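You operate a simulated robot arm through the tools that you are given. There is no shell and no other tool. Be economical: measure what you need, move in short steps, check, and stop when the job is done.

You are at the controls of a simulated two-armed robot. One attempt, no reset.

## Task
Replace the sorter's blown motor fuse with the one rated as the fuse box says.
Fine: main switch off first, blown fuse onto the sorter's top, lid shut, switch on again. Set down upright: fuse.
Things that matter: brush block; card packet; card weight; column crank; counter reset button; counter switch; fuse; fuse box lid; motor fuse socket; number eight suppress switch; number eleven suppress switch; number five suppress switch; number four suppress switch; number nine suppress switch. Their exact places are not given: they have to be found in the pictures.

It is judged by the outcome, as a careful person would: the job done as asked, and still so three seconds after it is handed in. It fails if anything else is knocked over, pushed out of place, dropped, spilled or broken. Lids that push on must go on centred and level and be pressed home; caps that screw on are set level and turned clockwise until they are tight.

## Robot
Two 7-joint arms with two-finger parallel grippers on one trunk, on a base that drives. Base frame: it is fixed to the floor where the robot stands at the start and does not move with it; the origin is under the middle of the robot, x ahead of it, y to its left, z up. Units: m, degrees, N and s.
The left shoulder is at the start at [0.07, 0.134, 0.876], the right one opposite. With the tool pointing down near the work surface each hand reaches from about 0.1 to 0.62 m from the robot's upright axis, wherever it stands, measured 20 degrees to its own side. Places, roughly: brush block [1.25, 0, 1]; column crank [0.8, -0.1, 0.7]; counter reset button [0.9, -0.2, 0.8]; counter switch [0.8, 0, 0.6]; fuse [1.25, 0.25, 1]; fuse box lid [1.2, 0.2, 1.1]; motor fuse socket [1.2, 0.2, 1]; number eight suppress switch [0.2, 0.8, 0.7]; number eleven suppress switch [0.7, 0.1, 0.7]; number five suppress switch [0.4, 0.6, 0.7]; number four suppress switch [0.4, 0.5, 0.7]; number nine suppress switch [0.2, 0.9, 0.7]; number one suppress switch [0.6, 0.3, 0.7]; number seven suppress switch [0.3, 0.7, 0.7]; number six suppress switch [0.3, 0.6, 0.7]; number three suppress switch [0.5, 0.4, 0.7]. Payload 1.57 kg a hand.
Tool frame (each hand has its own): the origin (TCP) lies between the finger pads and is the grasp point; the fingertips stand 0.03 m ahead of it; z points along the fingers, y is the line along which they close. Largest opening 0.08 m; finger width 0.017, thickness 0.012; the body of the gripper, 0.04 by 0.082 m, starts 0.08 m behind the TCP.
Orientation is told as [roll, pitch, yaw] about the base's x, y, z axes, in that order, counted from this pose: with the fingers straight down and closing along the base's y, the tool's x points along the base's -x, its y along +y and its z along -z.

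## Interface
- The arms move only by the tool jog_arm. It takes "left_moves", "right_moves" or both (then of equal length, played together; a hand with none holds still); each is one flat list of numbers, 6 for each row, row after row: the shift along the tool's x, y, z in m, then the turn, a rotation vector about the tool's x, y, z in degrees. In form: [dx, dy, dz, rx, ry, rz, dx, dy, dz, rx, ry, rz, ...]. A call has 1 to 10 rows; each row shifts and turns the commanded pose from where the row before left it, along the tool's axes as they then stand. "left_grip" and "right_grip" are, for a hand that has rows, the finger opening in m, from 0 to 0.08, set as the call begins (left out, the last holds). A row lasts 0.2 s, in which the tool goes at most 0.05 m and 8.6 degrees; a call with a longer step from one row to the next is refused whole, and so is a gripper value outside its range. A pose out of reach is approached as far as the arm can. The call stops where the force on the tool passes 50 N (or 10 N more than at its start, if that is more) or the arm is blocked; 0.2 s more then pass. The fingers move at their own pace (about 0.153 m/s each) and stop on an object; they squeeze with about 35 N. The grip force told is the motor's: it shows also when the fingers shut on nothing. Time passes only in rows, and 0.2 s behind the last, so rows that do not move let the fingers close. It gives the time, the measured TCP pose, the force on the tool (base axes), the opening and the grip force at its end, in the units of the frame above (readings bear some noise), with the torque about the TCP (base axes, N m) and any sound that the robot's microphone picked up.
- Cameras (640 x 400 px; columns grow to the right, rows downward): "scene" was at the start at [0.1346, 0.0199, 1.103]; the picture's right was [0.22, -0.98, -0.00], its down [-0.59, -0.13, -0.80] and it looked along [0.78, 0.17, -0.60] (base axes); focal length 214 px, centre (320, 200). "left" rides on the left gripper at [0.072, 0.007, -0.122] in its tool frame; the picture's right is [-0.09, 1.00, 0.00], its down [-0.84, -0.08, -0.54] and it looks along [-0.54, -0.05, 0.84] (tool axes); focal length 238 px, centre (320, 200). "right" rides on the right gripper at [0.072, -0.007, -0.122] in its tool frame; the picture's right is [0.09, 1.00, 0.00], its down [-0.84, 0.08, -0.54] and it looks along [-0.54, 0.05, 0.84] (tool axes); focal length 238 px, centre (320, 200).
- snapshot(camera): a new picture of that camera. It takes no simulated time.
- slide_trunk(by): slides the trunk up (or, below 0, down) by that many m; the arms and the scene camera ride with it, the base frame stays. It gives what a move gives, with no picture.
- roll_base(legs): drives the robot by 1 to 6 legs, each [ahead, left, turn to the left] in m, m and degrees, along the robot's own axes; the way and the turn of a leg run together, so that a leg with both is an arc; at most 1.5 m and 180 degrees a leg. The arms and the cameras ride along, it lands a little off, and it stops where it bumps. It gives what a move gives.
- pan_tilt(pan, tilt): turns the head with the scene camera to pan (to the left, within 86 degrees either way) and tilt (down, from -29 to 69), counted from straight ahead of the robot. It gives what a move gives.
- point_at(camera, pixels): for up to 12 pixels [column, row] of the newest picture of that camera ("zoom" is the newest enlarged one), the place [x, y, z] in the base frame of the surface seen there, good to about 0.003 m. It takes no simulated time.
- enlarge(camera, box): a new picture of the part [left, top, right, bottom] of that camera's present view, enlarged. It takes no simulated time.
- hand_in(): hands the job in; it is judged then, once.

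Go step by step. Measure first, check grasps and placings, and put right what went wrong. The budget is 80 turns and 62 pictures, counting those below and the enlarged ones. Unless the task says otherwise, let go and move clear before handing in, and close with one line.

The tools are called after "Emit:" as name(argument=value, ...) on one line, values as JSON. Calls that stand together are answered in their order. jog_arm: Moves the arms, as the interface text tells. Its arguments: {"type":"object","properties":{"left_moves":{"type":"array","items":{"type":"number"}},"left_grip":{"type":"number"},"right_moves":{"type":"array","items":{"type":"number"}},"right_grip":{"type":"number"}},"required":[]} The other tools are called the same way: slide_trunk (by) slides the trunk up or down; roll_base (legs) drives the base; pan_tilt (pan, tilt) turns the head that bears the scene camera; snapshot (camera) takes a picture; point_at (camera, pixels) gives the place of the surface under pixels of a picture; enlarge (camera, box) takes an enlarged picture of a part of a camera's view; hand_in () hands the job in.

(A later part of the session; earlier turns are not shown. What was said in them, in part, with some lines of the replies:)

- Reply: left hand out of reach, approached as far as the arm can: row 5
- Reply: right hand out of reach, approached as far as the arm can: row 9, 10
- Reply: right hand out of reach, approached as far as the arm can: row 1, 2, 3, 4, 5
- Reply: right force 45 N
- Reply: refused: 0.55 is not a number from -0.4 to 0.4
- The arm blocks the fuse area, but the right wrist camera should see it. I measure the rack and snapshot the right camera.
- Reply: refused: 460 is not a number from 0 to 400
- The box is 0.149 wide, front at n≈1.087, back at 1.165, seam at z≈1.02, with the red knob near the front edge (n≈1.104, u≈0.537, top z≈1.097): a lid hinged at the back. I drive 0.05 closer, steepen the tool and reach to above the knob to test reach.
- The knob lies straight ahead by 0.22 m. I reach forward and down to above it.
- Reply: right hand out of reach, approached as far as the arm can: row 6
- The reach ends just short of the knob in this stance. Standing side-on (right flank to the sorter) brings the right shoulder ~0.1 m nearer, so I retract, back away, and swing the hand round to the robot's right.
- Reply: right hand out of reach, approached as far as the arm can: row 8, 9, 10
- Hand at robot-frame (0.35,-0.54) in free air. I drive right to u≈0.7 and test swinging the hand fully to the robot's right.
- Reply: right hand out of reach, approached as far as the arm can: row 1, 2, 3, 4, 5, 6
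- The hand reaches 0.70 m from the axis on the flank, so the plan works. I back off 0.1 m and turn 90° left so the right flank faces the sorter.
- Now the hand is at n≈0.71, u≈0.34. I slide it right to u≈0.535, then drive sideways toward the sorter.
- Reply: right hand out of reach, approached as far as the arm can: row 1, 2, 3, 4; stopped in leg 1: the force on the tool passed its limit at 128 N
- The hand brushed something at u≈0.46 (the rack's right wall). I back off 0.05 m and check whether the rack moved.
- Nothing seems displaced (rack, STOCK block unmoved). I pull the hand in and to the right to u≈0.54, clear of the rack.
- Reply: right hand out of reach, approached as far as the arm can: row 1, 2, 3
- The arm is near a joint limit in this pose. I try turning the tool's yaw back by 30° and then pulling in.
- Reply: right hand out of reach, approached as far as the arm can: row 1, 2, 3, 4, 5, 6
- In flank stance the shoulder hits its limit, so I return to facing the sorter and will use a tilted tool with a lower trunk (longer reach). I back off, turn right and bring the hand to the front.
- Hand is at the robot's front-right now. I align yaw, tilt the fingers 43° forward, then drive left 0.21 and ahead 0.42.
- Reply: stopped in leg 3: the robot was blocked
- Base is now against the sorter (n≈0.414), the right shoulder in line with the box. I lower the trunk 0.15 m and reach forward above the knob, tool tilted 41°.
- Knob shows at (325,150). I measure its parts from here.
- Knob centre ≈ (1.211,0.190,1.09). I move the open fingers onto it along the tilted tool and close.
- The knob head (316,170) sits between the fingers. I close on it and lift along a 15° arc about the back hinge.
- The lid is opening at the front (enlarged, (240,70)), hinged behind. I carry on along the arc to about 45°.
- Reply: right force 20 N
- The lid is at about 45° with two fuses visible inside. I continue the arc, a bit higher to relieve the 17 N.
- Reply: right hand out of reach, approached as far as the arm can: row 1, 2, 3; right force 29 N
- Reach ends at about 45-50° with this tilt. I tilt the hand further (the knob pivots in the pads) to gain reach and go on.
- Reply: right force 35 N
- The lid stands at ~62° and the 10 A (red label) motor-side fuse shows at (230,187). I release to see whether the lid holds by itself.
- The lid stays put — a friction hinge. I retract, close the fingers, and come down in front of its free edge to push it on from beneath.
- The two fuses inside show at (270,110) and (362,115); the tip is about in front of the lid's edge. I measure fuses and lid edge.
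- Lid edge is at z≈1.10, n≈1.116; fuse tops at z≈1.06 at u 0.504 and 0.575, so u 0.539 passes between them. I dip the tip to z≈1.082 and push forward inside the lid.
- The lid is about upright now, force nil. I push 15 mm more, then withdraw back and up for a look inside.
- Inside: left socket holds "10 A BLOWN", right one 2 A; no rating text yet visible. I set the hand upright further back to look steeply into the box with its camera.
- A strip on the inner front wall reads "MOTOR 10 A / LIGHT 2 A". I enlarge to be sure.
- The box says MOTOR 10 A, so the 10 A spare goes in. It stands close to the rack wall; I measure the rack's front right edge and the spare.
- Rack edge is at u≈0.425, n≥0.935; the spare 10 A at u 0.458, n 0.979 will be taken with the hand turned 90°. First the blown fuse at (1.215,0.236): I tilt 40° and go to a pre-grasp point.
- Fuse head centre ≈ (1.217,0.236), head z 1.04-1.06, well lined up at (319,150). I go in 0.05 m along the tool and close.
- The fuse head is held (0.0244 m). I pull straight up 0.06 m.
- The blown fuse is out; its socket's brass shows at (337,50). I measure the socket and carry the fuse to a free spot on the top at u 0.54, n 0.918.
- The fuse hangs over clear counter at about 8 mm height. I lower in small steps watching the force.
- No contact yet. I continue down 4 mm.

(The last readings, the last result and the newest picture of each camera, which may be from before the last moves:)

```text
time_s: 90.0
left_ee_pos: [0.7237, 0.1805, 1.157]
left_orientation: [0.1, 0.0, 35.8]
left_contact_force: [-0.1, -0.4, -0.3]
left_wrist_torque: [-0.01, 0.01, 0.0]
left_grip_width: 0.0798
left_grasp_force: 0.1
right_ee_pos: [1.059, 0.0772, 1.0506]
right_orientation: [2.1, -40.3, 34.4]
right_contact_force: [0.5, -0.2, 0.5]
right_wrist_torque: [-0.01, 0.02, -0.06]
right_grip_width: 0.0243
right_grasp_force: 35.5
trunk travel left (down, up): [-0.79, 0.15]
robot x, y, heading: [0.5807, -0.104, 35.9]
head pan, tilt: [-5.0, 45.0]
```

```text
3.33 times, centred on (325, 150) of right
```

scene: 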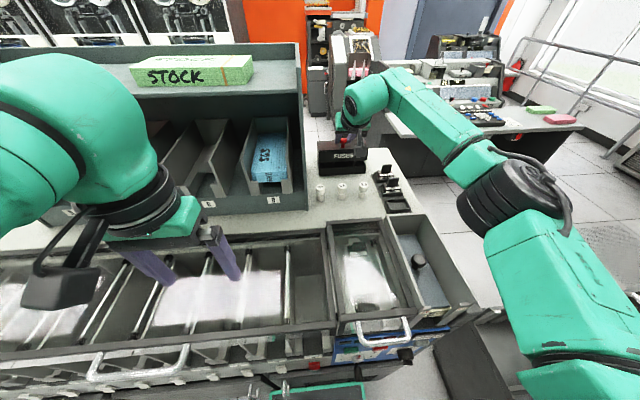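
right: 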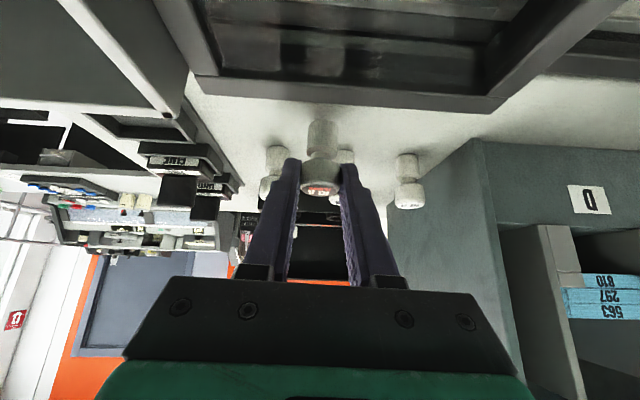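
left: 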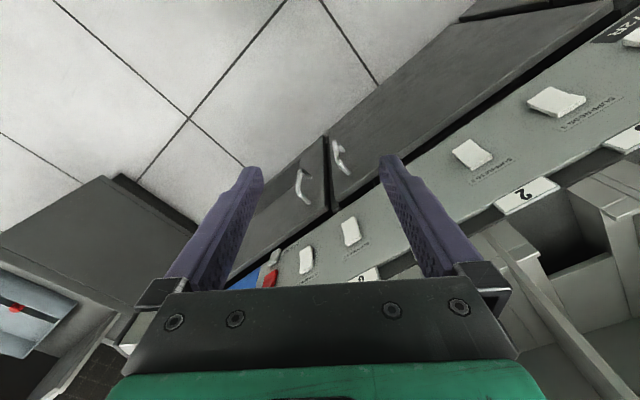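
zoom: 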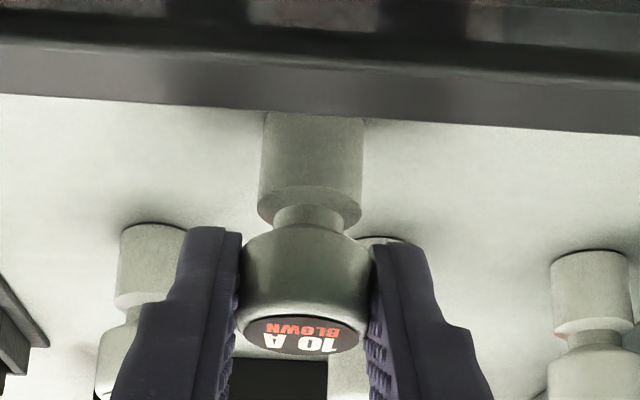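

Close to touching. I measure the fuse's lower edge and the counter beside it.

Emit:
point_at(camera="zoom", pixels=[[315, 120], [315, 150], [310, 255], [240, 130], [385, 135], [590, 258], [590, 310], [580, 355]])

Emit:
jog_arm(right_moves=[0.0006, 0, 0.0008, 0, 0, 0, 0.0006, 0, 0.0008, 0, 0, 0])

```text
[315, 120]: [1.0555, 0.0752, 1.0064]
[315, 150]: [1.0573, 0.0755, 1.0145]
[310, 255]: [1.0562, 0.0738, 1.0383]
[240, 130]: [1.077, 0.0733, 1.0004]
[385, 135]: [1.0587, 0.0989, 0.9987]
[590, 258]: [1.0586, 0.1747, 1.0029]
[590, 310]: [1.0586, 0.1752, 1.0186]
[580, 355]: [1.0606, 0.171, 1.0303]
```

```text
time_s: 90.6
left_ee_pos: [0.7243, 0.1805, 1.1555]
left_orientation: [-0.1, 0.0, 35.8]
left_contact_force: [-0.4, -1.0, -0.3]
left_wrist_torque: [0.05, 0.0, -0.01]
left_grip_width: 0.0799
left_grasp_force: 0.1
right_ee_pos: [1.0595, 0.0774, 1.0483]
right_orientation: [2.1, -40.6, 34.3]
right_contact_force: [1.8, 0.4, 8.3]
right_wrist_torque: [-0.05, -0.18, 0.04]
right_grip_width: 0.0244
right_grasp_force: 34.9
trunk travel left (down, up): [-0.79, 0.15]
robot x, y, heading: [0.5831, -0.1041, 36.0]
head pan, tilt: [-5.0, 45.0]
```

Contact at 8 N: the fuse is standing. I open and withdraw back along the tool.

Emit:
jog_arm(right_moves=[0, 0, 0, 0, 0, 0, 0, 0, 0, 0, 0, 0, 0, 0, -0.03, 0, 0, 0, 0, 0, -0.04, 0, 0, 0, 0, 0, -0.04, 0, 0, 0], right_grip=0.05)

Emit:
snapshot(camera="right")

```text
time_s: 91.8
left_ee_pos: [0.7237, 0.1806, 1.1565]
left_orientation: [-0.1, -0.1, 35.7]
left_contact_force: [0.6, -0.4, 0.5]
left_wrist_torque: [-0.01, -0.04, -0.03]
left_grip_width: 0.0799
left_grasp_force: 0.1
right_ee_pos: [0.9992, 0.0357, 1.1331]
right_orientation: [2.0, -40.4, 34.4]
right_contact_force: [0.3, -0.3, 0.3]
right_wrist_torque: [-0.01, 0.01, -0.03]
right_grip_width: 0.0499
right_grasp_force: 0.0
trunk travel left (down, up): [-0.79, 0.15]
robot x, y, heading: [0.5797, -0.1064, 36.1]
head pan, tilt: [-5.0, 45.0]
```

```text
11 pictures are left
```

right: 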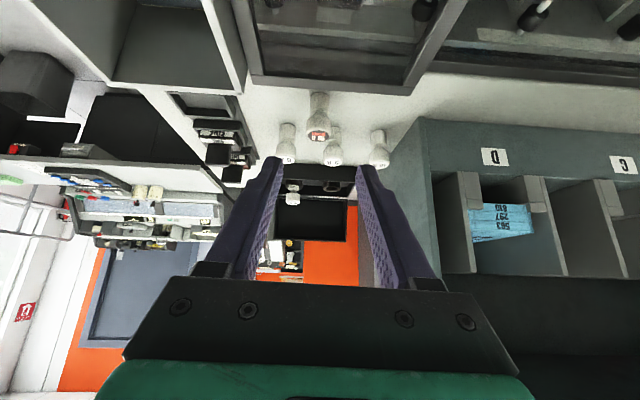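

The blown fuse stands upright at (318,115). I measure the 10 A spare at (380,150) from here.

Emit:
point_at(camera="right", pixels=[[379, 163], [379, 155], [372, 155], [387, 155], [379, 147], [379, 135], [400, 150], [330, 158], [318, 133], [318, 120], [287, 158]])

```text
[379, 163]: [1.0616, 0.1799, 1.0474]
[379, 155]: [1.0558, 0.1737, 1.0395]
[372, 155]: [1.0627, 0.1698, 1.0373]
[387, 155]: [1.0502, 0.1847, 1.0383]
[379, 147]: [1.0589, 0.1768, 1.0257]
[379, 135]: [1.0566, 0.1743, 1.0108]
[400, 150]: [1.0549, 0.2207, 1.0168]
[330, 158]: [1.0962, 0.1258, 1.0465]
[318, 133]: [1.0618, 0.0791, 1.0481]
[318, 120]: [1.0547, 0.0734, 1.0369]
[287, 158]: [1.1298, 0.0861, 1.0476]
```

The 10 A spare's axis is ≈ (1.063,0.184), u 0.460, n 0.976. I raise the hand and turn it counter-clockwise about the vertical so it comes at the fuse from the right, closing along n.

Emit:
jog_arm(right_moves=[-0.0194, 0, -0.0229, 0, 0, 0, 0, 0, 0, -5.5, 0, -6.48, 0, 0, 0, -5.5, 0, -6.48, 0, 0, 0, -5.5, 0, -6.48, 0, 0, 0, -5.5, 0, -6.48, 0, 0, 0, -5.5, 0, -6.48, 0, 0, 0, -5.5, 0, -6.48, 0, 0, 0, -5.5, 0, -6.48, 0, 0, 0, -5.5, 0, -6.48, 0, 0, 0, -5.5, 0, -6.48], right_grip=0.04)

```text
time_s: 94.0
left_ee_pos: [0.7243, 0.1806, 1.1551]
left_orientation: [-0.1, 0.0, 35.7]
left_contact_force: [-0.1, -0.2, 0.2]
left_wrist_torque: [0.01, 0.0, 0.01]
left_grip_width: 0.0801
left_grasp_force: 0.1
right_ee_pos: [1.0018, 0.0337, 1.1611]
right_orientation: [1.6, -41.4, 74.2]
right_contact_force: [-0.2, 0.6, -0.5]
right_wrist_torque: [0.02, -0.06, 0.03]
right_grip_width: 0.0402
right_grasp_force: 0.1
right hand out of reach, approached as far as the arm can: row 6, 7, 8, 9, 10
trunk travel left (down, up): [-0.79, 0.15]
robot x, y, heading: [0.5825, -0.1066, 36.1]
head pan, tilt: [-5.0, 45.0]
```

Yaw stops at +39° (wrist limit). A yaw of about +12° with a 50° tilt also keeps the hand body in front of the rack; I rotate to that.

Emit:
jog_arm(right_moves=[0, 0, 0, 5.6, 0, 6.37, 0, 0, 0, 5.6, 0, 6.37, 0, 0, 0, 5.6, 0, 6.37, 0, 0, 0, 0, -8.5, 0], right_grip=0.034)

```text
time_s: 95.0
left_ee_pos: [0.7232, 0.1799, 1.1567]
left_orientation: [0.1, 0.0, 35.6]
left_contact_force: [-0.3, -1.3, 0.4]
left_wrist_torque: [-0.02, -0.03, 0.04]
left_grip_width: 0.0803
left_grasp_force: 0.0
right_ee_pos: [1.0033, 0.0313, 1.1626]
right_orientation: [1.8, -49.5, 48.4]
right_contact_force: [-0.9, -0.5, 0.7]
right_wrist_torque: [0.04, 0.0, 0.03]
right_grip_width: 0.0343
right_grasp_force: 0.1
trunk travel left (down, up): [-0.79, 0.15]
robot x, y, heading: [0.5828, -0.1043, 36.1]
head pan, tilt: [-5.0, 45.0]
```

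Tool at yaw 48°, tilt 49.5°. I move to a pre-grasp point 0.06 m back from the 10 A spare and check.

Emit:
jog_arm(right_moves=[-0.0018, 0.0185, 0.0399, 0, 0, 0, -0.0018, 0.0185, 0.0399, 0, 0, 0, -0.0018, 0.0185, 0.0399, 0, 0, 0])

Emit:
snapshot(camera="right")

```text
time_s: 95.8
left_ee_pos: [0.7245, 0.1833, 1.1556]
left_orientation: [-0.1, 0.1, 35.8]
left_contact_force: [-0.8, -0.4, 0.8]
left_wrist_torque: [-0.02, 0.0, 0.01]
left_grip_width: 0.0799
left_grasp_force: 0.0
right_ee_pos: [1.0182, 0.1438, 1.0869]
right_orientation: [1.7, -49.4, 48.6]
right_contact_force: [0.2, 0.7, -0.6]
right_wrist_torque: [-0.03, 0.01, -0.03]
right_grip_width: 0.0339
right_grasp_force: 0.1
trunk travel left (down, up): [-0.79, 0.15]
robot x, y, heading: [0.582, -0.1038, 35.8]
head pan, tilt: [-5.0, 45.0]
```

```text
10 pictures are left
```

right: 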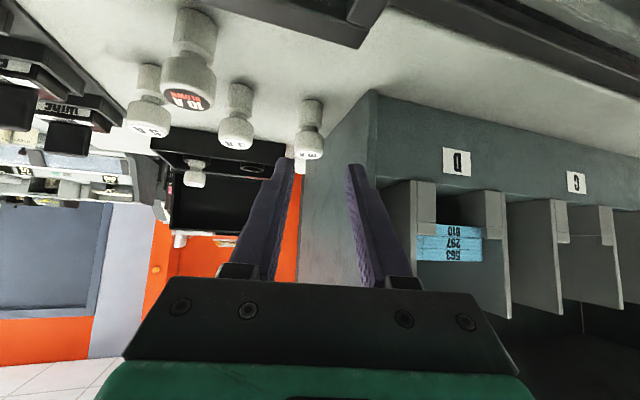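

The spare is at (309,145), slightly off the finger midline. I measure it and the wall again.

Emit:
point_at(camera="right", pixels=[[309, 155], [309, 146], [299, 146], [319, 146], [309, 138], [309, 128], [340, 150], [350, 110], [368, 110], [237, 138]])

```text
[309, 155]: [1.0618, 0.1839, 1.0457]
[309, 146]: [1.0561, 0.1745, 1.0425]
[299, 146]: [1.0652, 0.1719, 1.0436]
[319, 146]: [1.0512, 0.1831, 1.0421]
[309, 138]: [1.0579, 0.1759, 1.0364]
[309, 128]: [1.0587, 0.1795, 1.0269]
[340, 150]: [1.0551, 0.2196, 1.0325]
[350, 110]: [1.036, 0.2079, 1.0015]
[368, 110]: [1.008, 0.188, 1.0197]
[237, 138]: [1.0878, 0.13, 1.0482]
```

Axis refined to (1.064,0.183); wall is 35 mm left of it. I shift 9 mm right, then advance 0.059 m along the tool.

Emit:
jog_arm(right_moves=[0, -0.0093, 0, 0, 0, 0, -0.0006, 0, 0.0196, 0, 0, 0, -0.0006, 0, 0.0196, 0, 0, 0, -0.0006, 0, 0.0196, 0, 0, 0])

Emit:
snapshot(camera="right")

```text
time_s: 96.8
left_ee_pos: [0.7239, 0.1815, 1.1559]
left_orientation: [0.0, 0.0, 35.7]
left_contact_force: [0.3, -0.4, -0.8]
left_wrist_torque: [-0.01, -0.02, 0.04]
left_grip_width: 0.08
left_grasp_force: 0.1
right_ee_pos: [1.0579, 0.1727, 1.0513]
right_orientation: [1.7, -49.3, 48.5]
right_contact_force: [0.0, 0.3, 0.3]
right_wrist_torque: [0.0, 0.01, -0.01]
right_grip_width: 0.0341
right_grasp_force: 0.1
trunk travel left (down, up): [-0.79, 0.15]
robot x, y, heading: [0.5807, -0.1053, 35.9]
head pan, tilt: [-5.0, 45.0]
```

```text
9 pictures are left
```

right: 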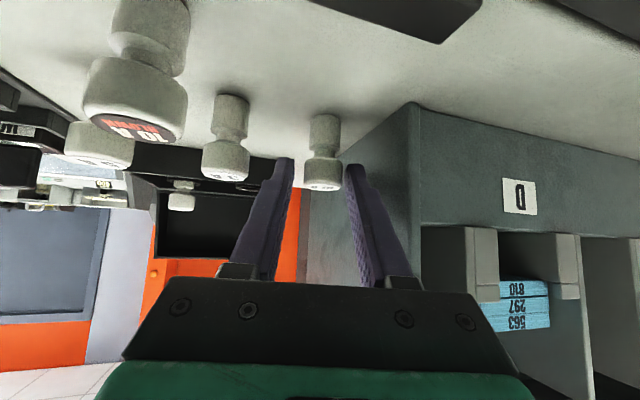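

The 10 A head (323,170) sits between the finger tips with no contact. I close and lift 0.05 m straight up.

Emit:
jog_arm(right_moves=[0, 0, 0, 0, 0, 0, 0, 0, 0, 0, 0, 0, 0, 0, 0, 0, 0, 0], right_grip=0)

Emit:
jog_arm(right_moves=[-0.0076, 0, -0.0065, 0, 0, 0, -0.0114, 0, -0.0098, 0, 0, 0, -0.019, 0, -0.0163, 0, 0, 0, -0.019, 0, -0.0163, 0, 0, 0])

Emit:
enlarge(camera="right", box=[220, 60, 420, 260])

```text
time_s: 97.6
left_ee_pos: [0.7244, 0.1819, 1.1554]
left_orientation: [-0.2, 0.0, 35.7]
left_contact_force: [-0.6, 0.7, -0.3]
left_wrist_torque: [-0.01, -0.01, -0.02]
left_grip_width: 0.0801
left_grasp_force: 0.0
right_ee_pos: [1.0571, 0.1729, 1.0508]
right_orientation: [1.7, -49.3, 48.6]
right_contact_force: [-0.3, -0.2, 0.2]
right_wrist_torque: [0.03, -0.01, 0.03]
right_grip_width: 0.0243
right_grasp_force: 35.2
trunk travel left (down, up): [-0.79, 0.15]
robot x, y, heading: [0.5822, -0.1081, 35.7]
head pan, tilt: [-5.0, 45.0]
```

```text
time_s: 98.6
left_ee_pos: [0.7251, 0.1815, 1.1558]
left_orientation: [-0.1, -0.1, 35.7]
left_contact_force: [0.7, -0.4, 0.1]
left_wrist_torque: [0.02, -0.02, -0.02]
left_grip_width: 0.0801
left_grasp_force: 0.0
right_ee_pos: [1.0575, 0.1701, 1.1278]
right_orientation: [1.7, -49.2, 48.5]
right_contact_force: [-0.4, -0.2, -1.0]
right_wrist_torque: [-0.02, 0.0, -0.02]
right_grip_width: 0.0244
right_grasp_force: 34.4
trunk travel left (down, up): [-0.79, 0.15]
robot x, y, heading: [0.5841, -0.1061, 36.2]
head pan, tilt: [-5.0, 45.0]
```

```text
2.00 times, centred on (320, 160) of right
```

zoom: 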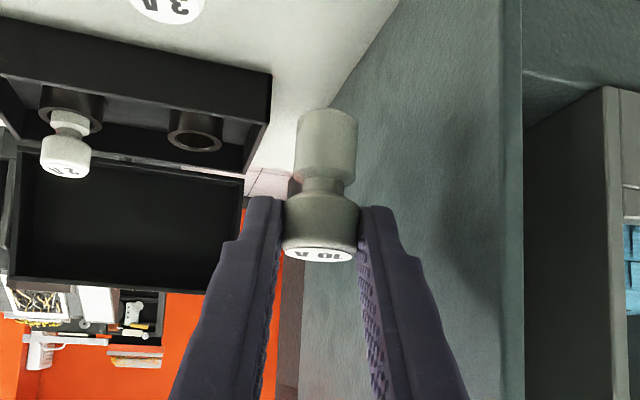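

The 10 A spare is held upright. I carry it over the motor socket (1.2165,0.2364), keeping the height.

Emit:
jog_arm(right_moves=[-0.0233, -0.0188, 0.027, 0, 0, 0, -0.0233, -0.0188, 0.027, 0, 0, 0, -0.0233, -0.0188, 0.027, 0, 0, 0, -0.0233, -0.0188, 0.027, 0, 0, 0, 0, 0, 0, 0, 0, 0])

Emit:
enlarge(camera="right", box=[220, 60, 420, 260])

Emit:
point_at(camera="zoom", pixels=[[325, 120], [325, 150], [325, 220], [300, 140], [350, 140], [325, 250], [290, 90], [370, 90], [330, 60], [330, 95]])

```text
time_s: 99.8
left_ee_pos: [0.7246, 0.1815, 1.1558]
left_orientation: [0.0, 0.0, 35.7]
left_contact_force: [0.6, -1.1, 0.3]
left_wrist_torque: [0.0, -0.02, 0.0]
left_grip_width: 0.08
left_grasp_force: 0.1
right_ee_pos: [1.2055, 0.2307, 1.1236]
right_orientation: [1.6, -49.4, 48.6]
right_contact_force: [-0.5, 0.3, 0.5]
right_wrist_torque: [-0.01, 0.0, 0.04]
right_grip_width: 0.0243
right_grasp_force: 35.4
trunk travel left (down, up): [-0.79, 0.15]
robot x, y, heading: [0.5831, -0.1046, 35.8]
head pan, tilt: [-5.0, 45.0]
```

```text
2.00 times, centred on (320, 160) of right
```

zoom: 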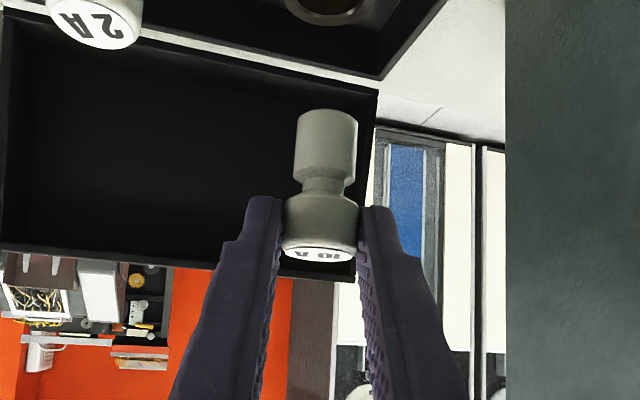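

```text
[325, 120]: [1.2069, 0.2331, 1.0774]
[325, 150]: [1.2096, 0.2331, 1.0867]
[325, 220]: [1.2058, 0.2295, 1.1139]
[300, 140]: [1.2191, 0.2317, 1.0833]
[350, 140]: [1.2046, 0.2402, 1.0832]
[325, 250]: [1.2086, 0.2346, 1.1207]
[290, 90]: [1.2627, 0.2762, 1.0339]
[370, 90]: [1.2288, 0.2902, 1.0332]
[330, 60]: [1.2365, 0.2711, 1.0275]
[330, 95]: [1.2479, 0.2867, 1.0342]
```

The fuse is upright; it needs a 4 mm shift right. I correct and lower to just above the socket rim, then look.

Emit:
jog_arm(right_moves=[0, -0.0041, 0, 0, 0, 0, 0.0144, 0, 0.0124, 0, 0, 0, 0.0144, 0, 0.0124, 0, 0, 0, 0, 0, 0, 0, 0, 0])

Emit:
enlarge(camera="right", box=[240, 40, 400, 200])

Emit:
point_at(camera="zoom", pixels=[[320, 180], [320, 220], [320, 300], [320, 150], [320, 110], [250, 150], [390, 150], [280, 220], [360, 220]])

```text
time_s: 100.8
left_ee_pos: [0.7257, 0.1806, 1.1557]
left_orientation: [-0.2, -0.1, 35.7]
left_contact_force: [-0.9, 0.4, 0.4]
left_wrist_torque: [0.01, -0.01, -0.02]
left_grip_width: 0.08
left_grasp_force: 0.1
right_ee_pos: [1.2089, 0.2284, 1.085]
right_orientation: [1.9, -49.3, 48.4]
right_contact_force: [0.0, 0.4, -0.1]
right_wrist_torque: [-0.01, -0.05, 0.03]
right_grip_width: 0.0244
right_grasp_force: 34.9
trunk travel left (down, up): [-0.79, 0.15]
robot x, y, heading: [0.5823, -0.1077, 35.9]
head pan, tilt: [-5.0, 45.0]
```

```text
2.50 times, centred on (320, 120) of right
```

zoom: 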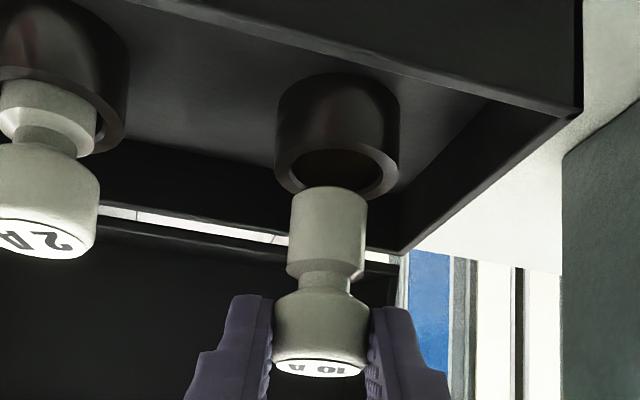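

```text
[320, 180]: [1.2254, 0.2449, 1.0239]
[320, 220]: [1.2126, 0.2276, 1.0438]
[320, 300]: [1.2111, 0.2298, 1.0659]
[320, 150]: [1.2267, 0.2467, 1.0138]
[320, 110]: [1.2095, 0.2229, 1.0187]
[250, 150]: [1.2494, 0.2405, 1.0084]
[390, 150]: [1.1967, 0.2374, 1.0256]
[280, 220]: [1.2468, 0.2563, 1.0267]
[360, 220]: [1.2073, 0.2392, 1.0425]
```

The fuse's foot is nearly centred on the socket mouth, perhaps 1.5-2 mm too far right. I shift 1.7 mm left and lower in small steps, watching forces.

Emit:
jog_arm(right_moves=[0, 0.0017, 0, 0, 0, 0, 0.0046, 0, 0.0039, 0, 0, 0, 0.0046, 0, 0.0039, 0, 0, 0])

Emit:
enlarge(camera="right", box=[240, 40, 400, 200])

```text
time_s: 101.6
left_ee_pos: [0.7231, 0.1795, 1.1562]
left_orientation: [0.0, -0.1, 35.6]
left_contact_force: [0.4, -1.2, -0.2]
left_wrist_torque: [0.04, 0.02, 0.0]
left_grip_width: 0.0801
left_grasp_force: 0.1
right_ee_pos: [1.2074, 0.2302, 1.0791]
right_orientation: [1.9, -49.7, 48.5]
right_contact_force: [2.5, -0.5, 9.4]
right_wrist_torque: [0.13, -0.19, -0.04]
right_grip_width: 0.0245
right_grasp_force: 35.4
trunk travel left (down, up): [-0.79, 0.15]
robot x, y, heading: [0.5841, -0.1058, 36.2]
head pan, tilt: [-5.0, 45.0]
```

```text
2.50 times, centred on (320, 120) of right
```

zoom: 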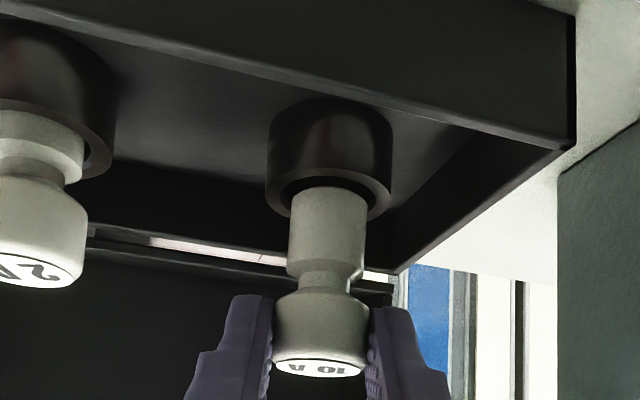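

Contact is on the far rim (torque puts it forward, 9 N). I lift 2 mm, shift 2 mm back and a hair left, and lower again.

Emit:
jog_arm(right_moves=[-0.0015, 0, -0.0013, 0, 0, 0, 0.0013, 0.0005, -0.0015, 0, 0, 0, 0.0023, 0, 0.002, 0, 0, 0, 0.0023, 0, 0.002, 0, 0, 0, 0.0023, 0, 0.002, 0, 0, 0])

```text
time_s: 102.8
left_ee_pos: [0.7249, 0.1812, 1.1565]
left_orientation: [0.0, 0.1, 35.6]
left_contact_force: [-0.2, 0.6, -0.1]
left_wrist_torque: [0.01, 0.03, -0.04]
left_grip_width: 0.0798
left_grasp_force: 0.1
right_ee_pos: [1.2061, 0.2294, 1.0667]
right_orientation: [1.7, -49.3, 48.5]
right_contact_force: [-0.8, 0.1, -0.3]
right_wrist_torque: [-0.07, 0.03, 0.0]
right_grip_width: 0.0242
right_grasp_force: 35.0
trunk travel left (down, up): [-0.79, 0.15]
robot x, y, heading: [0.5816, -0.1037, 35.8]
head pan, tilt: [-5.0, 45.0]
```

It slipped in: z 1.0667 with no force. I lower on until it bottoms.

Emit:
jog_arm(right_moves=[0.0015, 0, 0.0013, 0, 0, 0, 0.0015, 0, 0.0013, 0, 0, 0, 0.0011, 0, 0.001, 0, 0, 0])

Emit:
enlarge(camera="right", box=[220, 40, 400, 200])

```text
time_s: 103.6
left_ee_pos: [0.7227, 0.1821, 1.1559]
left_orientation: [-0.1, 0.0, 35.8]
left_contact_force: [0.2, 0.8, -0.2]
left_wrist_torque: [-0.01, -0.04, 0.0]
left_grip_width: 0.0799
left_grasp_force: 0.2
right_ee_pos: [1.2049, 0.2296, 1.0617]
right_orientation: [1.8, -49.5, 48.5]
right_contact_force: [1.2, 0.8, 3.3]
right_wrist_torque: [0.03, -0.14, -0.02]
right_grip_width: 0.0242
right_grasp_force: 35.0
trunk travel left (down, up): [-0.79, 0.15]
robot x, y, heading: [0.5849, -0.1047, 35.9]
head pan, tilt: [-5.0, 45.0]
```

```text
2.50 times, centred on (310, 120) of right
```

zoom: 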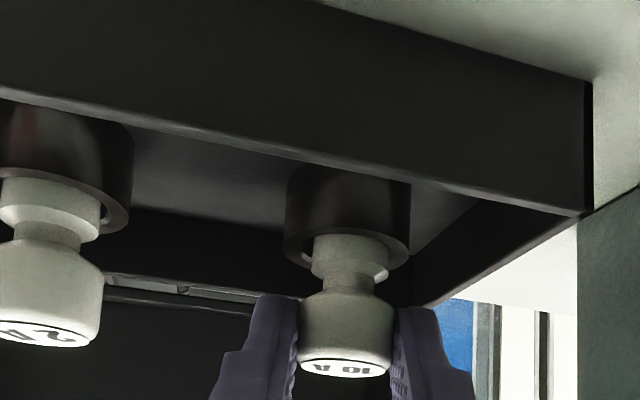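

Almost seated, level with the 2 A one. I press 2 mm more to make sure it's home.

Emit:
jog_arm(right_moves=[0.0011, 0, 0.001, 0, 0, 0, 0.0008, 0, 0.0007, 0, 0, 0])

```text
time_s: 104.2
left_ee_pos: [0.7224, 0.1801, 1.1567]
left_orientation: [0.1, -0.1, 35.7]
left_contact_force: [-1.0, -0.1, -0.4]
left_wrist_torque: [0.05, 0.01, -0.01]
left_grip_width: 0.0801
left_grasp_force: 0.0
right_ee_pos: [1.2051, 0.2286, 1.0625]
right_orientation: [1.9, -49.7, 48.5]
right_contact_force: [5.7, 1.5, 15.0]
right_wrist_torque: [0.18, -0.45, -0.06]
right_grip_width: 0.0245
right_grasp_force: 34.6
trunk travel left (down, up): [-0.79, 0.15]
robot x, y, heading: [0.5839, -0.1075, 36.2]
head pan, tilt: [-5.0, 45.0]
```

15 N at the bottom: seated. I release and withdraw along the tool.

Emit:
jog_arm(right_moves=[-0.0008, 0, -0.0007, 0, 0, 0, 0, 0, 0, 0, 0, 0, 0, 0, 0, 0, 0, 0, 0, 0, -0.03, 0, 0, 0, 0, 0, -0.04, 0, 0, 0], right_grip=0.045)

Emit:
snapshot(camera="right")

Emit:
point_at(camera="right", pixels=[[320, 200], [320, 215], [250, 200], [320, 160], [320, 150], [225, 150], [320, 230], [250, 230], [220, 190], [360, 200]])

```text
time_s: 105.4
left_ee_pos: [0.723, 0.1798, 1.1572]
left_orientation: [0.1, -0.1, 35.7]
left_contact_force: [0.1, 0.0, -0.7]
left_wrist_torque: [0.01, -0.03, -0.03]
left_grip_width: 0.0801
left_grasp_force: 0.0
right_ee_pos: [1.1707, 0.1866, 1.1076]
right_orientation: [1.8, -49.4, 48.6]
right_contact_force: [-0.2, -0.7, 1.0]
right_wrist_torque: [0.0, 0.01, 0.0]
right_grip_width: 0.0451
right_grasp_force: 0.1
trunk travel left (down, up): [-0.79, 0.15]
robot x, y, heading: [0.5811, -0.1049, 36.2]
head pan, tilt: [-5.0, 45.0]
```

```text
3 pictures are left
```

right: 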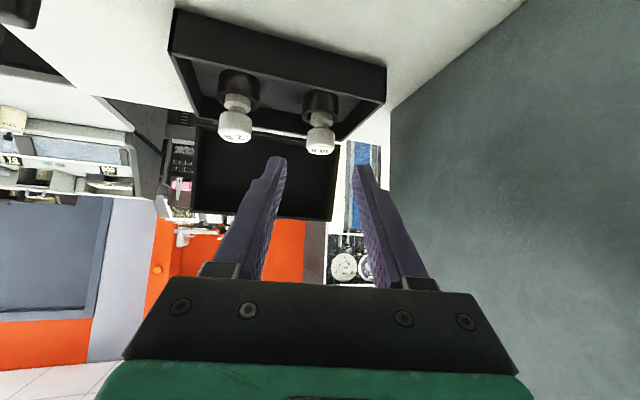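

```text
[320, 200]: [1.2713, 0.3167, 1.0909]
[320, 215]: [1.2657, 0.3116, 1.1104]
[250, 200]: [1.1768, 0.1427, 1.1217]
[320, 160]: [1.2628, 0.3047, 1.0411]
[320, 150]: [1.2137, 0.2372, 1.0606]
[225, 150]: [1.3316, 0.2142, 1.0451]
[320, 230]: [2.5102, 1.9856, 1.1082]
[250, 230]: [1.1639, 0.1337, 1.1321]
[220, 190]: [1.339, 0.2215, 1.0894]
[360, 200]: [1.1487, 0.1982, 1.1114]
```

The 10 A fuse stands seated (top z 1.061), and the lid leans at ~104° (inner plate n 1.21–1.22). I'll pinch the lid's right side wall (u≈0.613) with one finger inside and pull it shut; first I rise, square the yaw and tilt to 60°.

Emit:
jog_arm(right_moves=[-0.0304, 0, -0.026, 0, 0, 0, 0, 0, 0, 4.93, 0, 4.23, 0, 0, 0, 4.93, 0, 4.23, 0, 0, 0, 0, -8.5, 0, 0, 0, 0, 0, -2, 0], right_grip=0.05)

```text
time_s: 106.6
left_ee_pos: [0.7251, 0.1808, 1.1563]
left_orientation: [0.1, 0.0, 35.7]
left_contact_force: [-1.0, -0.2, -0.8]
left_wrist_torque: [-0.02, -0.01, 0.03]
left_grip_width: 0.08
left_grasp_force: 0.0
right_ee_pos: [1.173, 0.1886, 1.1471]
right_orientation: [2.2, -59.6, 34.9]
right_contact_force: [1.1, -0.9, 0.1]
right_wrist_torque: [0.03, -0.04, 0.05]
right_grip_width: 0.0499
right_grasp_force: 0.0
trunk travel left (down, up): [-0.79, 0.15]
robot x, y, heading: [0.5829, -0.1053, 35.9]
head pan, tilt: [-5.0, 45.0]
```

Before moving I read the lid's edge pixels from the last right-hand picture.

Emit:
point_at(camera="right", pixels=[[196, 165], [198, 165], [201, 165], [205, 165], [196, 195], [199, 195], [203, 195], [195, 210], [230, 214], [230, 209], [334, 180], [337, 180]])

Emit:
jog_arm(right_moves=[-0.0037, -0.0307, 0.0175, 0, 0, 0, -0.0037, -0.0307, 0.0175, 0, 0, 0, -0.0037, -0.0307, 0.0175, 0, 0, 0])

```text
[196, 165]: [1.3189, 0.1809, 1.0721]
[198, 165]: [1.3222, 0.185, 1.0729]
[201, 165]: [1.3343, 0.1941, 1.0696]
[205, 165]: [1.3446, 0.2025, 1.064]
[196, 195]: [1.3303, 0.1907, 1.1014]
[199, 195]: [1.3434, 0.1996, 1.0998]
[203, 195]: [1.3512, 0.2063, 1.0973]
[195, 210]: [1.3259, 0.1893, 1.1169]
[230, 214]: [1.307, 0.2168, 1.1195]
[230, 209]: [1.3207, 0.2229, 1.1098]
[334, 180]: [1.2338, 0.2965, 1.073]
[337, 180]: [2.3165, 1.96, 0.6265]
```

```text
time_s: 107.4
left_ee_pos: [0.7254, 0.1817, 1.1561]
left_orientation: [-0.1, 0.1, 35.7]
left_contact_force: [0.3, 0.3, -0.6]
left_wrist_torque: [0.03, 0.0, 0.01]
left_grip_width: 0.0801
left_grasp_force: 0.1
right_ee_pos: [1.2712, 0.1447, 1.1252]
right_orientation: [2.1, -59.6, 34.9]
right_contact_force: [-0.3, -0.3, -1.6]
right_wrist_torque: [0.02, -0.01, 0.04]
right_grip_width: 0.05
right_grasp_force: 0.0
trunk travel left (down, up): [-0.79, 0.15]
robot x, y, heading: [0.5845, -0.1069, 36.2]
head pan, tilt: [-5.0, 45.0]
```

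Right wall edge is at u≈0.607, n≈1.184–1.195. Before going in I check the height of the brush handles under the wrist camera.

Emit:
point_at(camera="scene", pixels=[[382, 164], [382, 168], [384, 172], [388, 178], [388, 182], [395, 186]])

```text
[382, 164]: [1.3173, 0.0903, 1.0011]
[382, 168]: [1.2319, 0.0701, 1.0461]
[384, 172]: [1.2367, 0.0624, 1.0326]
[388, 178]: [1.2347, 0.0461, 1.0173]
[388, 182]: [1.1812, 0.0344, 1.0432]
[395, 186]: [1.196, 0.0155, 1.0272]
```

Handles top out at z≈1.05, clear. I go in around the wall and close.

Emit:
jog_arm(right_moves=[-0.0025, 0.002, 0.031, 0, 0, 0, -0.0025, 0.002, 0.031, 0, 0, 0])

Emit:
jog_arm(right_moves=[0, 0, 0, 0, 0, 0, 0, 0, 0, 0, 0, 0], right_grip=0)

```text
time_s: 108.0
left_ee_pos: [0.7257, 0.1834, 1.1548]
left_orientation: [-0.1, 0.1, 35.7]
left_contact_force: [0.2, 1.2, 0.8]
left_wrist_torque: [-0.01, 0.03, 0.01]
left_grip_width: 0.0798
left_grasp_force: 0.0
right_ee_pos: [1.3129, 0.182, 1.0989]
right_orientation: [2.2, -59.5, 35.1]
right_contact_force: [-0.1, 0.6, 0.0]
right_wrist_torque: [0.01, 0.01, -0.02]
right_grip_width: 0.0499
right_grasp_force: 0.1
trunk travel left (down, up): [-0.79, 0.15]
robot x, y, heading: [0.5823, -0.1057, 36.1]
head pan, tilt: [-5.0, 45.0]
```

```text
time_s: 108.6
left_ee_pos: [0.7254, 0.1793, 1.1567]
left_orientation: [0.1, 0.1, 35.6]
left_contact_force: [-0.2, -0.1, 0.3]
left_wrist_torque: [0.03, 0.0, 0.04]
left_grip_width: 0.0799
left_grasp_force: 0.1
right_ee_pos: [1.3148, 0.1761, 1.0986]
right_orientation: [2.2, -59.6, 34.7]
right_contact_force: [6.5, -7.2, 4.1]
right_wrist_torque: [-0.43, -0.35, -0.38]
right_grip_width: 0.0039
right_grasp_force: 24.4
trunk travel left (down, up): [-0.79, 0.15]
robot x, y, heading: [0.5815, -0.1059, 36.0]
head pan, tilt: [-5.0, 45.0]
```

The fingers hold the 4 mm wall. I pull it along an arc back over the vertical to about 50°.

Emit:
jog_arm(right_moves=[0.0023, 0, -0.0129, 0, 0, 0, 0.0049, 0, -0.0123, 0, 0, 0, 0.0073, 0, -0.011, 0, 0, 0, 0.0092, 0, -0.0095, 0, 0, 0, 0.0108, 0, -0.0077, 0, 0, 0])

```text
time_s: 109.8
left_ee_pos: [0.7285, 0.1816, 1.1569]
left_orientation: [0.1, 0.2, 35.8]
left_contact_force: [0.3, -0.4, -0.6]
left_wrist_torque: [0.0, 0.0, 0.01]
left_grip_width: 0.0803
left_grasp_force: 0.0
right_ee_pos: [1.2672, 0.1411, 1.0951]
right_orientation: [2.5, -59.3, 34.5]
right_contact_force: [15.5, -2.4, -0.9]
right_wrist_torque: [0.14, -0.68, -0.38]
right_grip_width: 0.0038
right_grasp_force: 24.9
trunk travel left (down, up): [-0.79, 0.15]
robot x, y, heading: [0.5803, -0.1056, 35.9]
head pan, tilt: [-5.0, 45.0]
```

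The lid has followed. I open slightly and withdraw along the tool, then check with one picture.

Emit:
jog_arm(right_moves=[0, 0, 0, 0, 0, 0, 0, 0, -0.03, 0, 0, 0, 0, 0, -0.04, 0, 0, 0, -0.02, 0, -0.03, 0, 0, 0], right_grip=0.02)

Emit:
snapshot(camera="right")

```text
time_s: 110.8
left_ee_pos: [0.7237, 0.1817, 1.1556]
left_orientation: [-0.1, 0.1, 35.8]
left_contact_force: [-1.2, 0.2, 0.4]
left_wrist_torque: [0.02, 0.01, -0.02]
left_grip_width: 0.08
left_grasp_force: 0.0
right_ee_pos: [1.1986, 0.0986, 1.166]
right_orientation: [2.1, -59.5, 35.1]
right_contact_force: [0.3, 0.0, 1.0]
right_wrist_torque: [-0.04, -0.02, 0.0]
right_grip_width: 0.0199
right_grasp_force: 0.1
trunk travel left (down, up): [-0.79, 0.15]
robot x, y, heading: [0.5799, -0.1067, 35.8]
head pan, tilt: [-5.0, 45.0]
```

```text
2 pictures are left
```

right: 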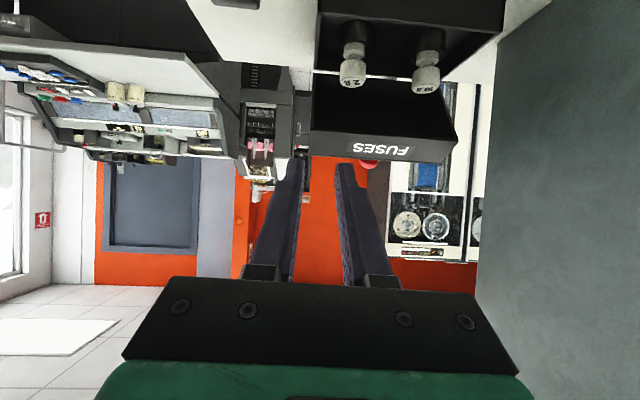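

The lid stands ahead of vertical, FUSES face showing at (380,148), knob just behind at (370,163). I measure its angle.

Emit:
point_at(camera="right", pixels=[[380, 137], [380, 142], [380, 156], [330, 130], [330, 153], [370, 163], [445, 140], [380, 110]])

```text
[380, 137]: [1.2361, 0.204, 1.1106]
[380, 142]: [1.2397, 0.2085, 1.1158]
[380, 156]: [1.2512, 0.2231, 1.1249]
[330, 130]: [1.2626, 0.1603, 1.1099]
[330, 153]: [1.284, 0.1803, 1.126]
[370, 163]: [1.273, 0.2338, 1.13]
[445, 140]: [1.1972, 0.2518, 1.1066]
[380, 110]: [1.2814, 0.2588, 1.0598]
```

The front wall's slope gives ~60°, its top corner at n 1.153, z 1.125. I put closed fingers over that edge at u≈0.575 and press down-and-back so the lid swings shut.

Emit:
jog_arm(right_moves=[-0.0141, 0.0107, 0.0346, 0, 0, 0, -0.0141, 0.0107, 0.0346, 0, 0, 0, -0.0141, 0.0107, 0.0346, 0, 0, 0, 0.0112, 0, 0.0066, 0, 0, 0, 0.0199, 0, -0.0121, 0, 0, 0, 0.0199, 0, -0.0121, 0, 0, 0], right_grip=0)

```text
time_s: 112.2
left_ee_pos: [0.7118, 0.1724, 1.161]
left_orientation: [0.0, -0.8, 35.6]
left_contact_force: [-0.4, 0.2, 0.1]
left_wrist_torque: [-0.01, -0.03, -0.01]
left_grip_width: 0.0802
left_grasp_force: 0.1
right_ee_pos: [1.2239, 0.1562, 1.13]
right_orientation: [2.8, -60.8, 34.6]
right_contact_force: [-18.0, -20.8, 33.6]
right_wrist_torque: [-0.1, -0.28, -0.23]
right_grip_width: 0.0
right_grasp_force: 21.4
trunk travel left (down, up): [-0.79, 0.15]
robot x, y, heading: [0.5834, -0.1116, 35.8]
head pan, tilt: [-5.0, 45.0]
5 turns are left
```

Only 5 turns left. The tool presses on the front wall (27 N back, 34 N up), so the finger slid off; I lift off, return to the last viewing pose and measure the lid and knob in one go.

Emit:
jog_arm(right_moves=[-0.031, 0, -0.018, 0, 0, 0, 0.0135, -0.0165, -0.0232, 0, 0, 0, 0.0135, -0.0165, -0.0232, 0, 0, 0, 0, 0, 0, 0, 0, 0], right_grip=0.06)

Emit:
snapshot(camera="right")

Emit:
point_at(camera="right", pixels=[[380, 137], [380, 145], [380, 152], [380, 160], [370, 163], [370, 158], [365, 150], [365, 140], [365, 130], [365, 120], [330, 130], [330, 150]])

```text
time_s: 113.2
left_ee_pos: [0.7271, 0.1846, 1.1546]
left_orientation: [-0.1, 0.2, 35.7]
left_contact_force: [-0.1, -0.3, -0.8]
left_wrist_torque: [-0.02, 0.02, -0.03]
left_grip_width: 0.0801
left_grasp_force: 0.1
right_ee_pos: [1.2162, 0.1082, 1.1463]
right_orientation: [2.0, -59.3, 35.1]
right_contact_force: [0.6, 0.3, 0.6]
right_wrist_torque: [-0.03, 0.01, 0.02]
right_grip_width: 0.0597
right_grasp_force: 0.0
trunk travel left (down, up): [-0.79, 0.15]
robot x, y, heading: [0.581, -0.1064, 35.8]
head pan, tilt: [-5.0, 45.0]
```

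```text
1 pictures are left
```

right: 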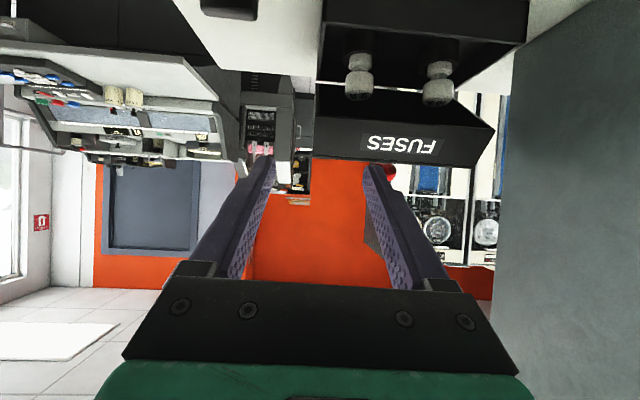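

```text
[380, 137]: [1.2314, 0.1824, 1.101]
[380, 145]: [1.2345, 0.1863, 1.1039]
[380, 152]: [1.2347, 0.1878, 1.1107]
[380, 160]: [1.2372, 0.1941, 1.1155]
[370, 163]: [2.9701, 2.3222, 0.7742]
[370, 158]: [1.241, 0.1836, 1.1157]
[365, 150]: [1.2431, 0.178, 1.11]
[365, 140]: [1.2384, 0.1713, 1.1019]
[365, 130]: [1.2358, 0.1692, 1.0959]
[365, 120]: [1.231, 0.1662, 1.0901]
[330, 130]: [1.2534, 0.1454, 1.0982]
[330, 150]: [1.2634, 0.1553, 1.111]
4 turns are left
```

The press did move the lid: it's now ≈40° with top corner at n 1.126, z 1.118. I repeat it pressing mostly downward, then rise to the viewing pose and check.

Emit:
jog_arm(right_moves=[-0.018, 0.0172, 0.0265, 0, 0, 0, -0.018, 0.0172, 0.0265, 0, 0, 0, 0.0155, 0, 0.0092, 0, 0, 0, 0.0223, 0, 0.0016, 0, 0, 0, 0.0202, 0, -0.0008, 0, 0, 0, 0.0118, 0, -0.0023, 0, 0, 0, 0.0067, 0, 0.0005, 0, 0, 0, 0.005, 0, 0.003, 0, 0, 0], right_grip=0)

Emit:
jog_arm(right_moves=[-0.03, 0, -0.018, 0, 0, 0, -0.03, 0, -0.018, 0, 0, 0, 0.0204, -0.0172, -0.0344, 0, 0, 0, 0, -0.0172, 0, 0, 0, 0])

Emit:
snapshot(camera="right")

Emit:
point_at(camera="right", pixels=[[400, 60], [400, 75], [400, 90], [400, 105], [400, 120], [400, 135], [400, 150], [350, 80], [350, 100], [350, 120], [350, 140], [350, 155]])

```text
time_s: 115.0
left_ee_pos: [0.7228, 0.181, 1.1578]
left_orientation: [-0.1, -0.2, 35.7]
left_contact_force: [0.1, -0.5, -0.6]
left_wrist_torque: [0.0, 0.01, 0.01]
left_grip_width: 0.0801
left_grasp_force: 0.1
right_ee_pos: [1.2167, 0.1542, 1.0909]
right_orientation: [2.7, -60.9, 34.6]
right_contact_force: [15.2, 4.2, 38.3]
right_wrist_torque: [0.59, -1.03, -0.02]
right_grip_width: 0.0
right_grasp_force: 21.7
trunk travel left (down, up): [-0.79, 0.15]
robot x, y, heading: [0.5802, -0.1093, 35.9]
head pan, tilt: [-5.0, 45.0]
```

```text
time_s: 116.0
left_ee_pos: [0.7262, 0.1819, 1.1565]
left_orientation: [0.0, 0.1, 35.7]
left_contact_force: [0.8, 1.2, 0.6]
left_wrist_torque: [-0.02, 0.01, -0.01]
left_grip_width: 0.08
left_grasp_force: 0.1
right_ee_pos: [1.2087, 0.1021, 1.1476]
right_orientation: [2.3, -59.5, 35.0]
right_contact_force: [0.3, 0.5, -0.1]
right_wrist_torque: [-0.02, 0.01, 0.01]
right_grip_width: 0.0
right_grasp_force: 21.2
trunk travel left (down, up): [-0.79, 0.15]
robot x, y, heading: [0.5804, -0.1052, 36.1]
head pan, tilt: [-5.0, 45.0]
```

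```text
0 pictures are left
```

right: 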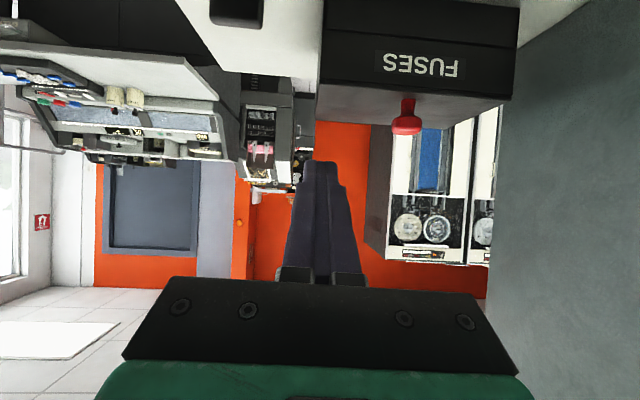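

```text
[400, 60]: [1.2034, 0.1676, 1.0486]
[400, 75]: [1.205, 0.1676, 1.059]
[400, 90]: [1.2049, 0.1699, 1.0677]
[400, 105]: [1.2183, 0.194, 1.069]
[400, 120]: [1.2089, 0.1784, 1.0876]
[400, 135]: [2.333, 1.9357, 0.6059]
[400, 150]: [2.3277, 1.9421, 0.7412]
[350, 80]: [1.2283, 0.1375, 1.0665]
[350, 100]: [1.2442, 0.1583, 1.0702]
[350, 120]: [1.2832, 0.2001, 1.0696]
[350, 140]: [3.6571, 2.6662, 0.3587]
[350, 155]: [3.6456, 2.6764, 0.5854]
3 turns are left
```

The lid is shut: top flat at z≈1.070, front upright, FUSES legible at (420,65). Now I retract, drive back in front of MAIN, lower the trunk and set the hand up pointing forward, all in one go.

Emit:
jog_arm(right_moves=[-0.0258, 0, -0.0153, 0, 0, 0, 0.0217, 0.0125, -0.0366, 0, 0, 0, 0.0217, 0.0125, -0.0366, 0, 0, 0, 0.0217, 0.0125, -0.0366, 0, 0, 0, 0.0217, 0.0125, -0.0366, 0, 0, 0, 0, 0, 0, 0, -8, 0, 0, 0, 0, 0, -8, 0], right_grip=0)

Emit:
roll_base(legs=[[-0.42, 0, 0], [0, 0.143, -0.8]])

Emit:
slide_trunk(by=-0.4)

Emit:
slide_trunk(by=-0.07)

Emit:
jog_arm(right_moves=[0.029, 0, 0.0075, 0, 0, 0, 0.029, 0, 0.0075, 0, 0, 0])

```text
time_s: 117.6
left_ee_pos: [0.724, 0.1813, 1.156]
left_orientation: [0.0, -0.1, 35.6]
left_contact_force: [0.3, -0.9, 0.1]
left_wrist_torque: [-0.01, -0.03, 0.05]
left_grip_width: 0.0801
left_grasp_force: 0.0
right_ee_pos: [1.0428, 0.0383, 1.1768]
right_orientation: [3.6, -71.7, 33.5]
right_contact_force: [0.2, -0.1, -0.5]
right_wrist_torque: [0.01, 0.03, -0.03]
right_grip_width: 0.0001
right_grasp_force: 20.9
right hand out of reach, approached as far as the arm can: row 7
trunk travel left (down, up): [-0.79, 0.15]
robot x, y, heading: [0.5812, -0.1099, 35.9]
head pan, tilt: [-5.0, 45.0]
```

```text
time_s: 121.1
left_ee_pos: [0.3036, 0.0441, 1.1564]
left_orientation: [0.1, 0.1, 35.2]
left_contact_force: [-0.6, 0.4, 1.1]
left_wrist_torque: [-0.01, 0.04, 0.03]
left_grip_width: 0.0799
left_grasp_force: 0.1
right_ee_pos: [0.6218, -0.1003, 1.1769]
right_orientation: [3.9, -71.5, 32.7]
right_contact_force: [-0.1, 0.2, -0.2]
right_wrist_torque: [-0.02, -0.01, 0.02]
right_grip_width: 0.0001
right_grasp_force: 21.2
trunk travel left (down, up): [-0.79, 0.15]
robot x, y, heading: [0.1599, -0.2423, 35.2]
head pan, tilt: [-5.0, 45.0]
```

```text
time_s: 125.0
left_ee_pos: [0.3023, 0.0469, 0.7566]
left_orientation: [0.0, 0.0, 35.2]
left_contact_force: [0.1, 0.1, 0.1]
left_wrist_torque: [0.02, 0.02, 0.03]
left_grip_width: 0.08
left_grasp_force: 0.1
right_ee_pos: [0.6203, -0.0991, 0.7766]
right_orientation: [3.4, -71.5, 33.0]
right_contact_force: [-0.5, -0.1, 0.7]
right_wrist_torque: [0.05, 0.0, -0.03]
right_grip_width: 0.0001
right_grasp_force: 21.2
trunk travel left (down, up): [-0.39, 0.55]
robot x, y, heading: [0.1589, -0.2368, 35.7]
head pan, tilt: [-5.0, 45.0]
```

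```text
time_s: 126.0
left_ee_pos: [0.303, 0.046, 0.6863]
left_orientation: [-0.1, 0.1, 35.2]
left_contact_force: [-0.9, -0.4, 0.5]
left_wrist_torque: [0.02, -0.01, 0.0]
left_grip_width: 0.0799
left_grasp_force: 0.1
right_ee_pos: [0.6202, -0.0994, 0.7077]
right_orientation: [3.5, -71.6, 33.1]
right_contact_force: [0.1, -0.3, 0.0]
right_wrist_torque: [0.02, 0.0, -0.04]
right_grip_width: 0.0
right_grasp_force: 21.1
trunk travel left (down, up): [-0.32, 0.62]
robot x, y, heading: [0.1594, -0.2414, 35.3]
head pan, tilt: [-5.0, 45.0]
```

```text
time_s: 126.7
left_ee_pos: [0.3031, 0.0456, 0.686]
left_orientation: [0.0, 0.0, 35.2]
left_contact_force: [-0.3, -0.7, -0.4]
left_wrist_torque: [0.01, 0.0, 0.04]
left_grip_width: 0.0802
left_grasp_force: 0.0
right_ee_pos: [0.6197, -0.0992, 0.707]
right_orientation: [3.5, -71.5, 33.2]
right_contact_force: [0.0, 0.7, -0.9]
right_wrist_torque: [0.04, 0.01, -0.05]
right_grip_width: 0.0
right_grasp_force: 21.4
right hand out of reach, approached as far as the arm can: row 1, 2
trunk travel left (down, up): [-0.32, 0.62]
robot x, y, heading: [0.1554, -0.2411, 35.7]
head pan, tilt: [-5.0, 45.0]
2 turns are left
```

One action turn before handing in. The tool is at u≈0.437, n≈0.451; I lower the trunk 0.062 so the tip is at z≈0.637, then press the lower half of MAIN, press again slightly lower, and withdraw.

Emit:
slide_trunk(by=-0.062)

Emit:
jog_arm(right_moves=[-0.0095, 0.013, 0.0284, 0, 0, 0, -0.0095, 0.013, 0.0284, 0, 0, 0, -0.0143, 0, 0.0427, 0, 0, 0, -0.0127, 0, 0.0379, 0, 0, 0, -0.0019, 0, 0.0057, 0, 0, 0, -0.0019, 0, 0.0057, 0, 0, 0, -0.0019, 0, 0.0057, 0, 0, 0, -0.0019, 0, 0.0057, 0, 0, 0, -0.0019, 0, 0.0057, 0, 0, 0, -0.0019, 0, 0.0057, 0, 0, 0], right_grip=0)

Emit:
jog_arm(right_moves=[0.0095, 0, -0.0284, 0, 0, 0, 0.0057, 0, 0.0019, 0, 0, 0, -0.007, 0, 0.0209, 0, 0, 0, -0.0016, 0, 0.0047, 0, 0, 0, -0.0016, 0, 0.0047, 0, 0, 0, -0.0016, 0, 0.0047, 0, 0, 0, -0.0016, 0, 0.0047, 0, 0, 0])

Emit:
jog_arm(right_moves=[0.0127, 0, -0.0379, 0, 0, 0, 0.0127, 0, -0.0379, 0, 0, 0, 0.0127, 0, -0.0379, 0, 0, 0])

```text
time_s: 127.7
left_ee_pos: [0.3029, 0.0464, 0.625]
left_orientation: [-0.1, 0.1, 35.1]
left_contact_force: [0.1, -0.6, -0.2]
left_wrist_torque: [-0.02, 0.0, 0.03]
left_grip_width: 0.0801
left_grasp_force: 0.1
right_ee_pos: [0.62, -0.0978, 0.6458]
right_orientation: [3.5, -71.6, 33.1]
right_contact_force: [0.8, -0.6, 0.2]
right_wrist_torque: [-0.01, -0.01, 0.0]
right_grip_width: 0.0
right_grasp_force: 21.6
trunk travel left (down, up): [-0.258, 0.682]
robot x, y, heading: [0.1588, -0.242, 35.6]
head pan, tilt: [-5.0, 45.0]
```

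```text
time_s: 129.5
left_ee_pos: [0.3016, 0.0438, 0.6255]
left_orientation: [0.0, -0.2, 35.2]
left_contact_force: [0.0, 0.2, 0.9]
left_wrist_torque: [-0.02, 0.01, 0.01]
left_grip_width: 0.08
left_grasp_force: 0.1
right_ee_pos: [0.7333, 0.0174, 0.646]
right_orientation: [3.5, -71.0, 33.1]
right_contact_force: [-16.3, -16.6, 5.1]
right_wrist_torque: [0.1, -0.11, -0.19]
right_grip_width: 0.0002
right_grasp_force: 21.5
trunk travel left (down, up): [-0.258, 0.682]
robot x, y, heading: [0.1584, -0.2417, 35.5]
head pan, tilt: [-5.0, 45.0]
stopped in row 8 (right hand): the force on the tool passed its limit at 57 N (the readings are from after the stop); the commanded pose is now the measured one
```

```text
time_s: 130.8
left_ee_pos: [0.3007, 0.0429, 0.6255]
left_orientation: [0.0, -0.4, 35.0]
left_contact_force: [0.6, 1.4, 0.4]
left_wrist_torque: [0.0, 0.0, -0.02]
left_grip_width: 0.0798
left_grasp_force: 0.0
right_ee_pos: [0.7337, 0.0185, 0.6371]
right_orientation: [3.2, -70.4, 33.6]
right_contact_force: [-18.4, -17.6, 6.3]
right_wrist_torque: [0.09, -0.08, -0.12]
right_grip_width: 0.0
right_grasp_force: 21.1
trunk travel left (down, up): [-0.258, 0.682]
robot x, y, heading: [0.1553, -0.2419, 34.9]
head pan, tilt: [-5.0, 45.0]
stopped in row 6 (right hand): the force on the tool passed its limit at 58 N (the readings are from after the stop); the commanded pose is now the measured one
```

```text
time_s: 131.6
left_ee_pos: [0.302, 0.0449, 0.6233]
left_orientation: [0.0, 0.0, 35.1]
left_contact_force: [-0.5, -0.4, -0.3]
left_wrist_torque: [0.02, -0.03, 0.04]
left_grip_width: 0.0801
left_grasp_force: 0.0
right_ee_pos: [0.641, -0.0487, 0.6354]
right_orientation: [3.0, -70.2, 33.8]
right_contact_force: [-0.6, 0.4, -0.4]
right_wrist_torque: [0.01, 0.01, -0.02]
right_grip_width: 0.0001
right_grasp_force: 20.9
trunk travel left (down, up): [-0.258, 0.682]
robot x, y, heading: [0.1596, -0.2419, 35.3]
head pan, tilt: [-5.0, 45.0]
1 turns are left
```

MAIN's lower half took two presses of 57–58 N (tip at z≈0.637, then ≈0.628), and the hand is clear. I have no pictures left, so the rocker flipping back on isn't confirmed by sight. This is the last turn, so I hand in.

Emit:
hand_in()

```text
The job is handed in.
```

The job is handed in, but I couldn't confirm that MAIN is back on. I pressed its lower half twice at about 57 N, and no pictures were left to check it. MAIN was switched off before I opened the box. The box is marked "MOTOR 10 A", so the 10 A spare is now in the motor socket. The blown fuse stands upright on the sorter's top, and the lid is shut flat. While moving into position, the right hand hit the card rack once, at 128 N; the pictures I took right after showed nothing moved.
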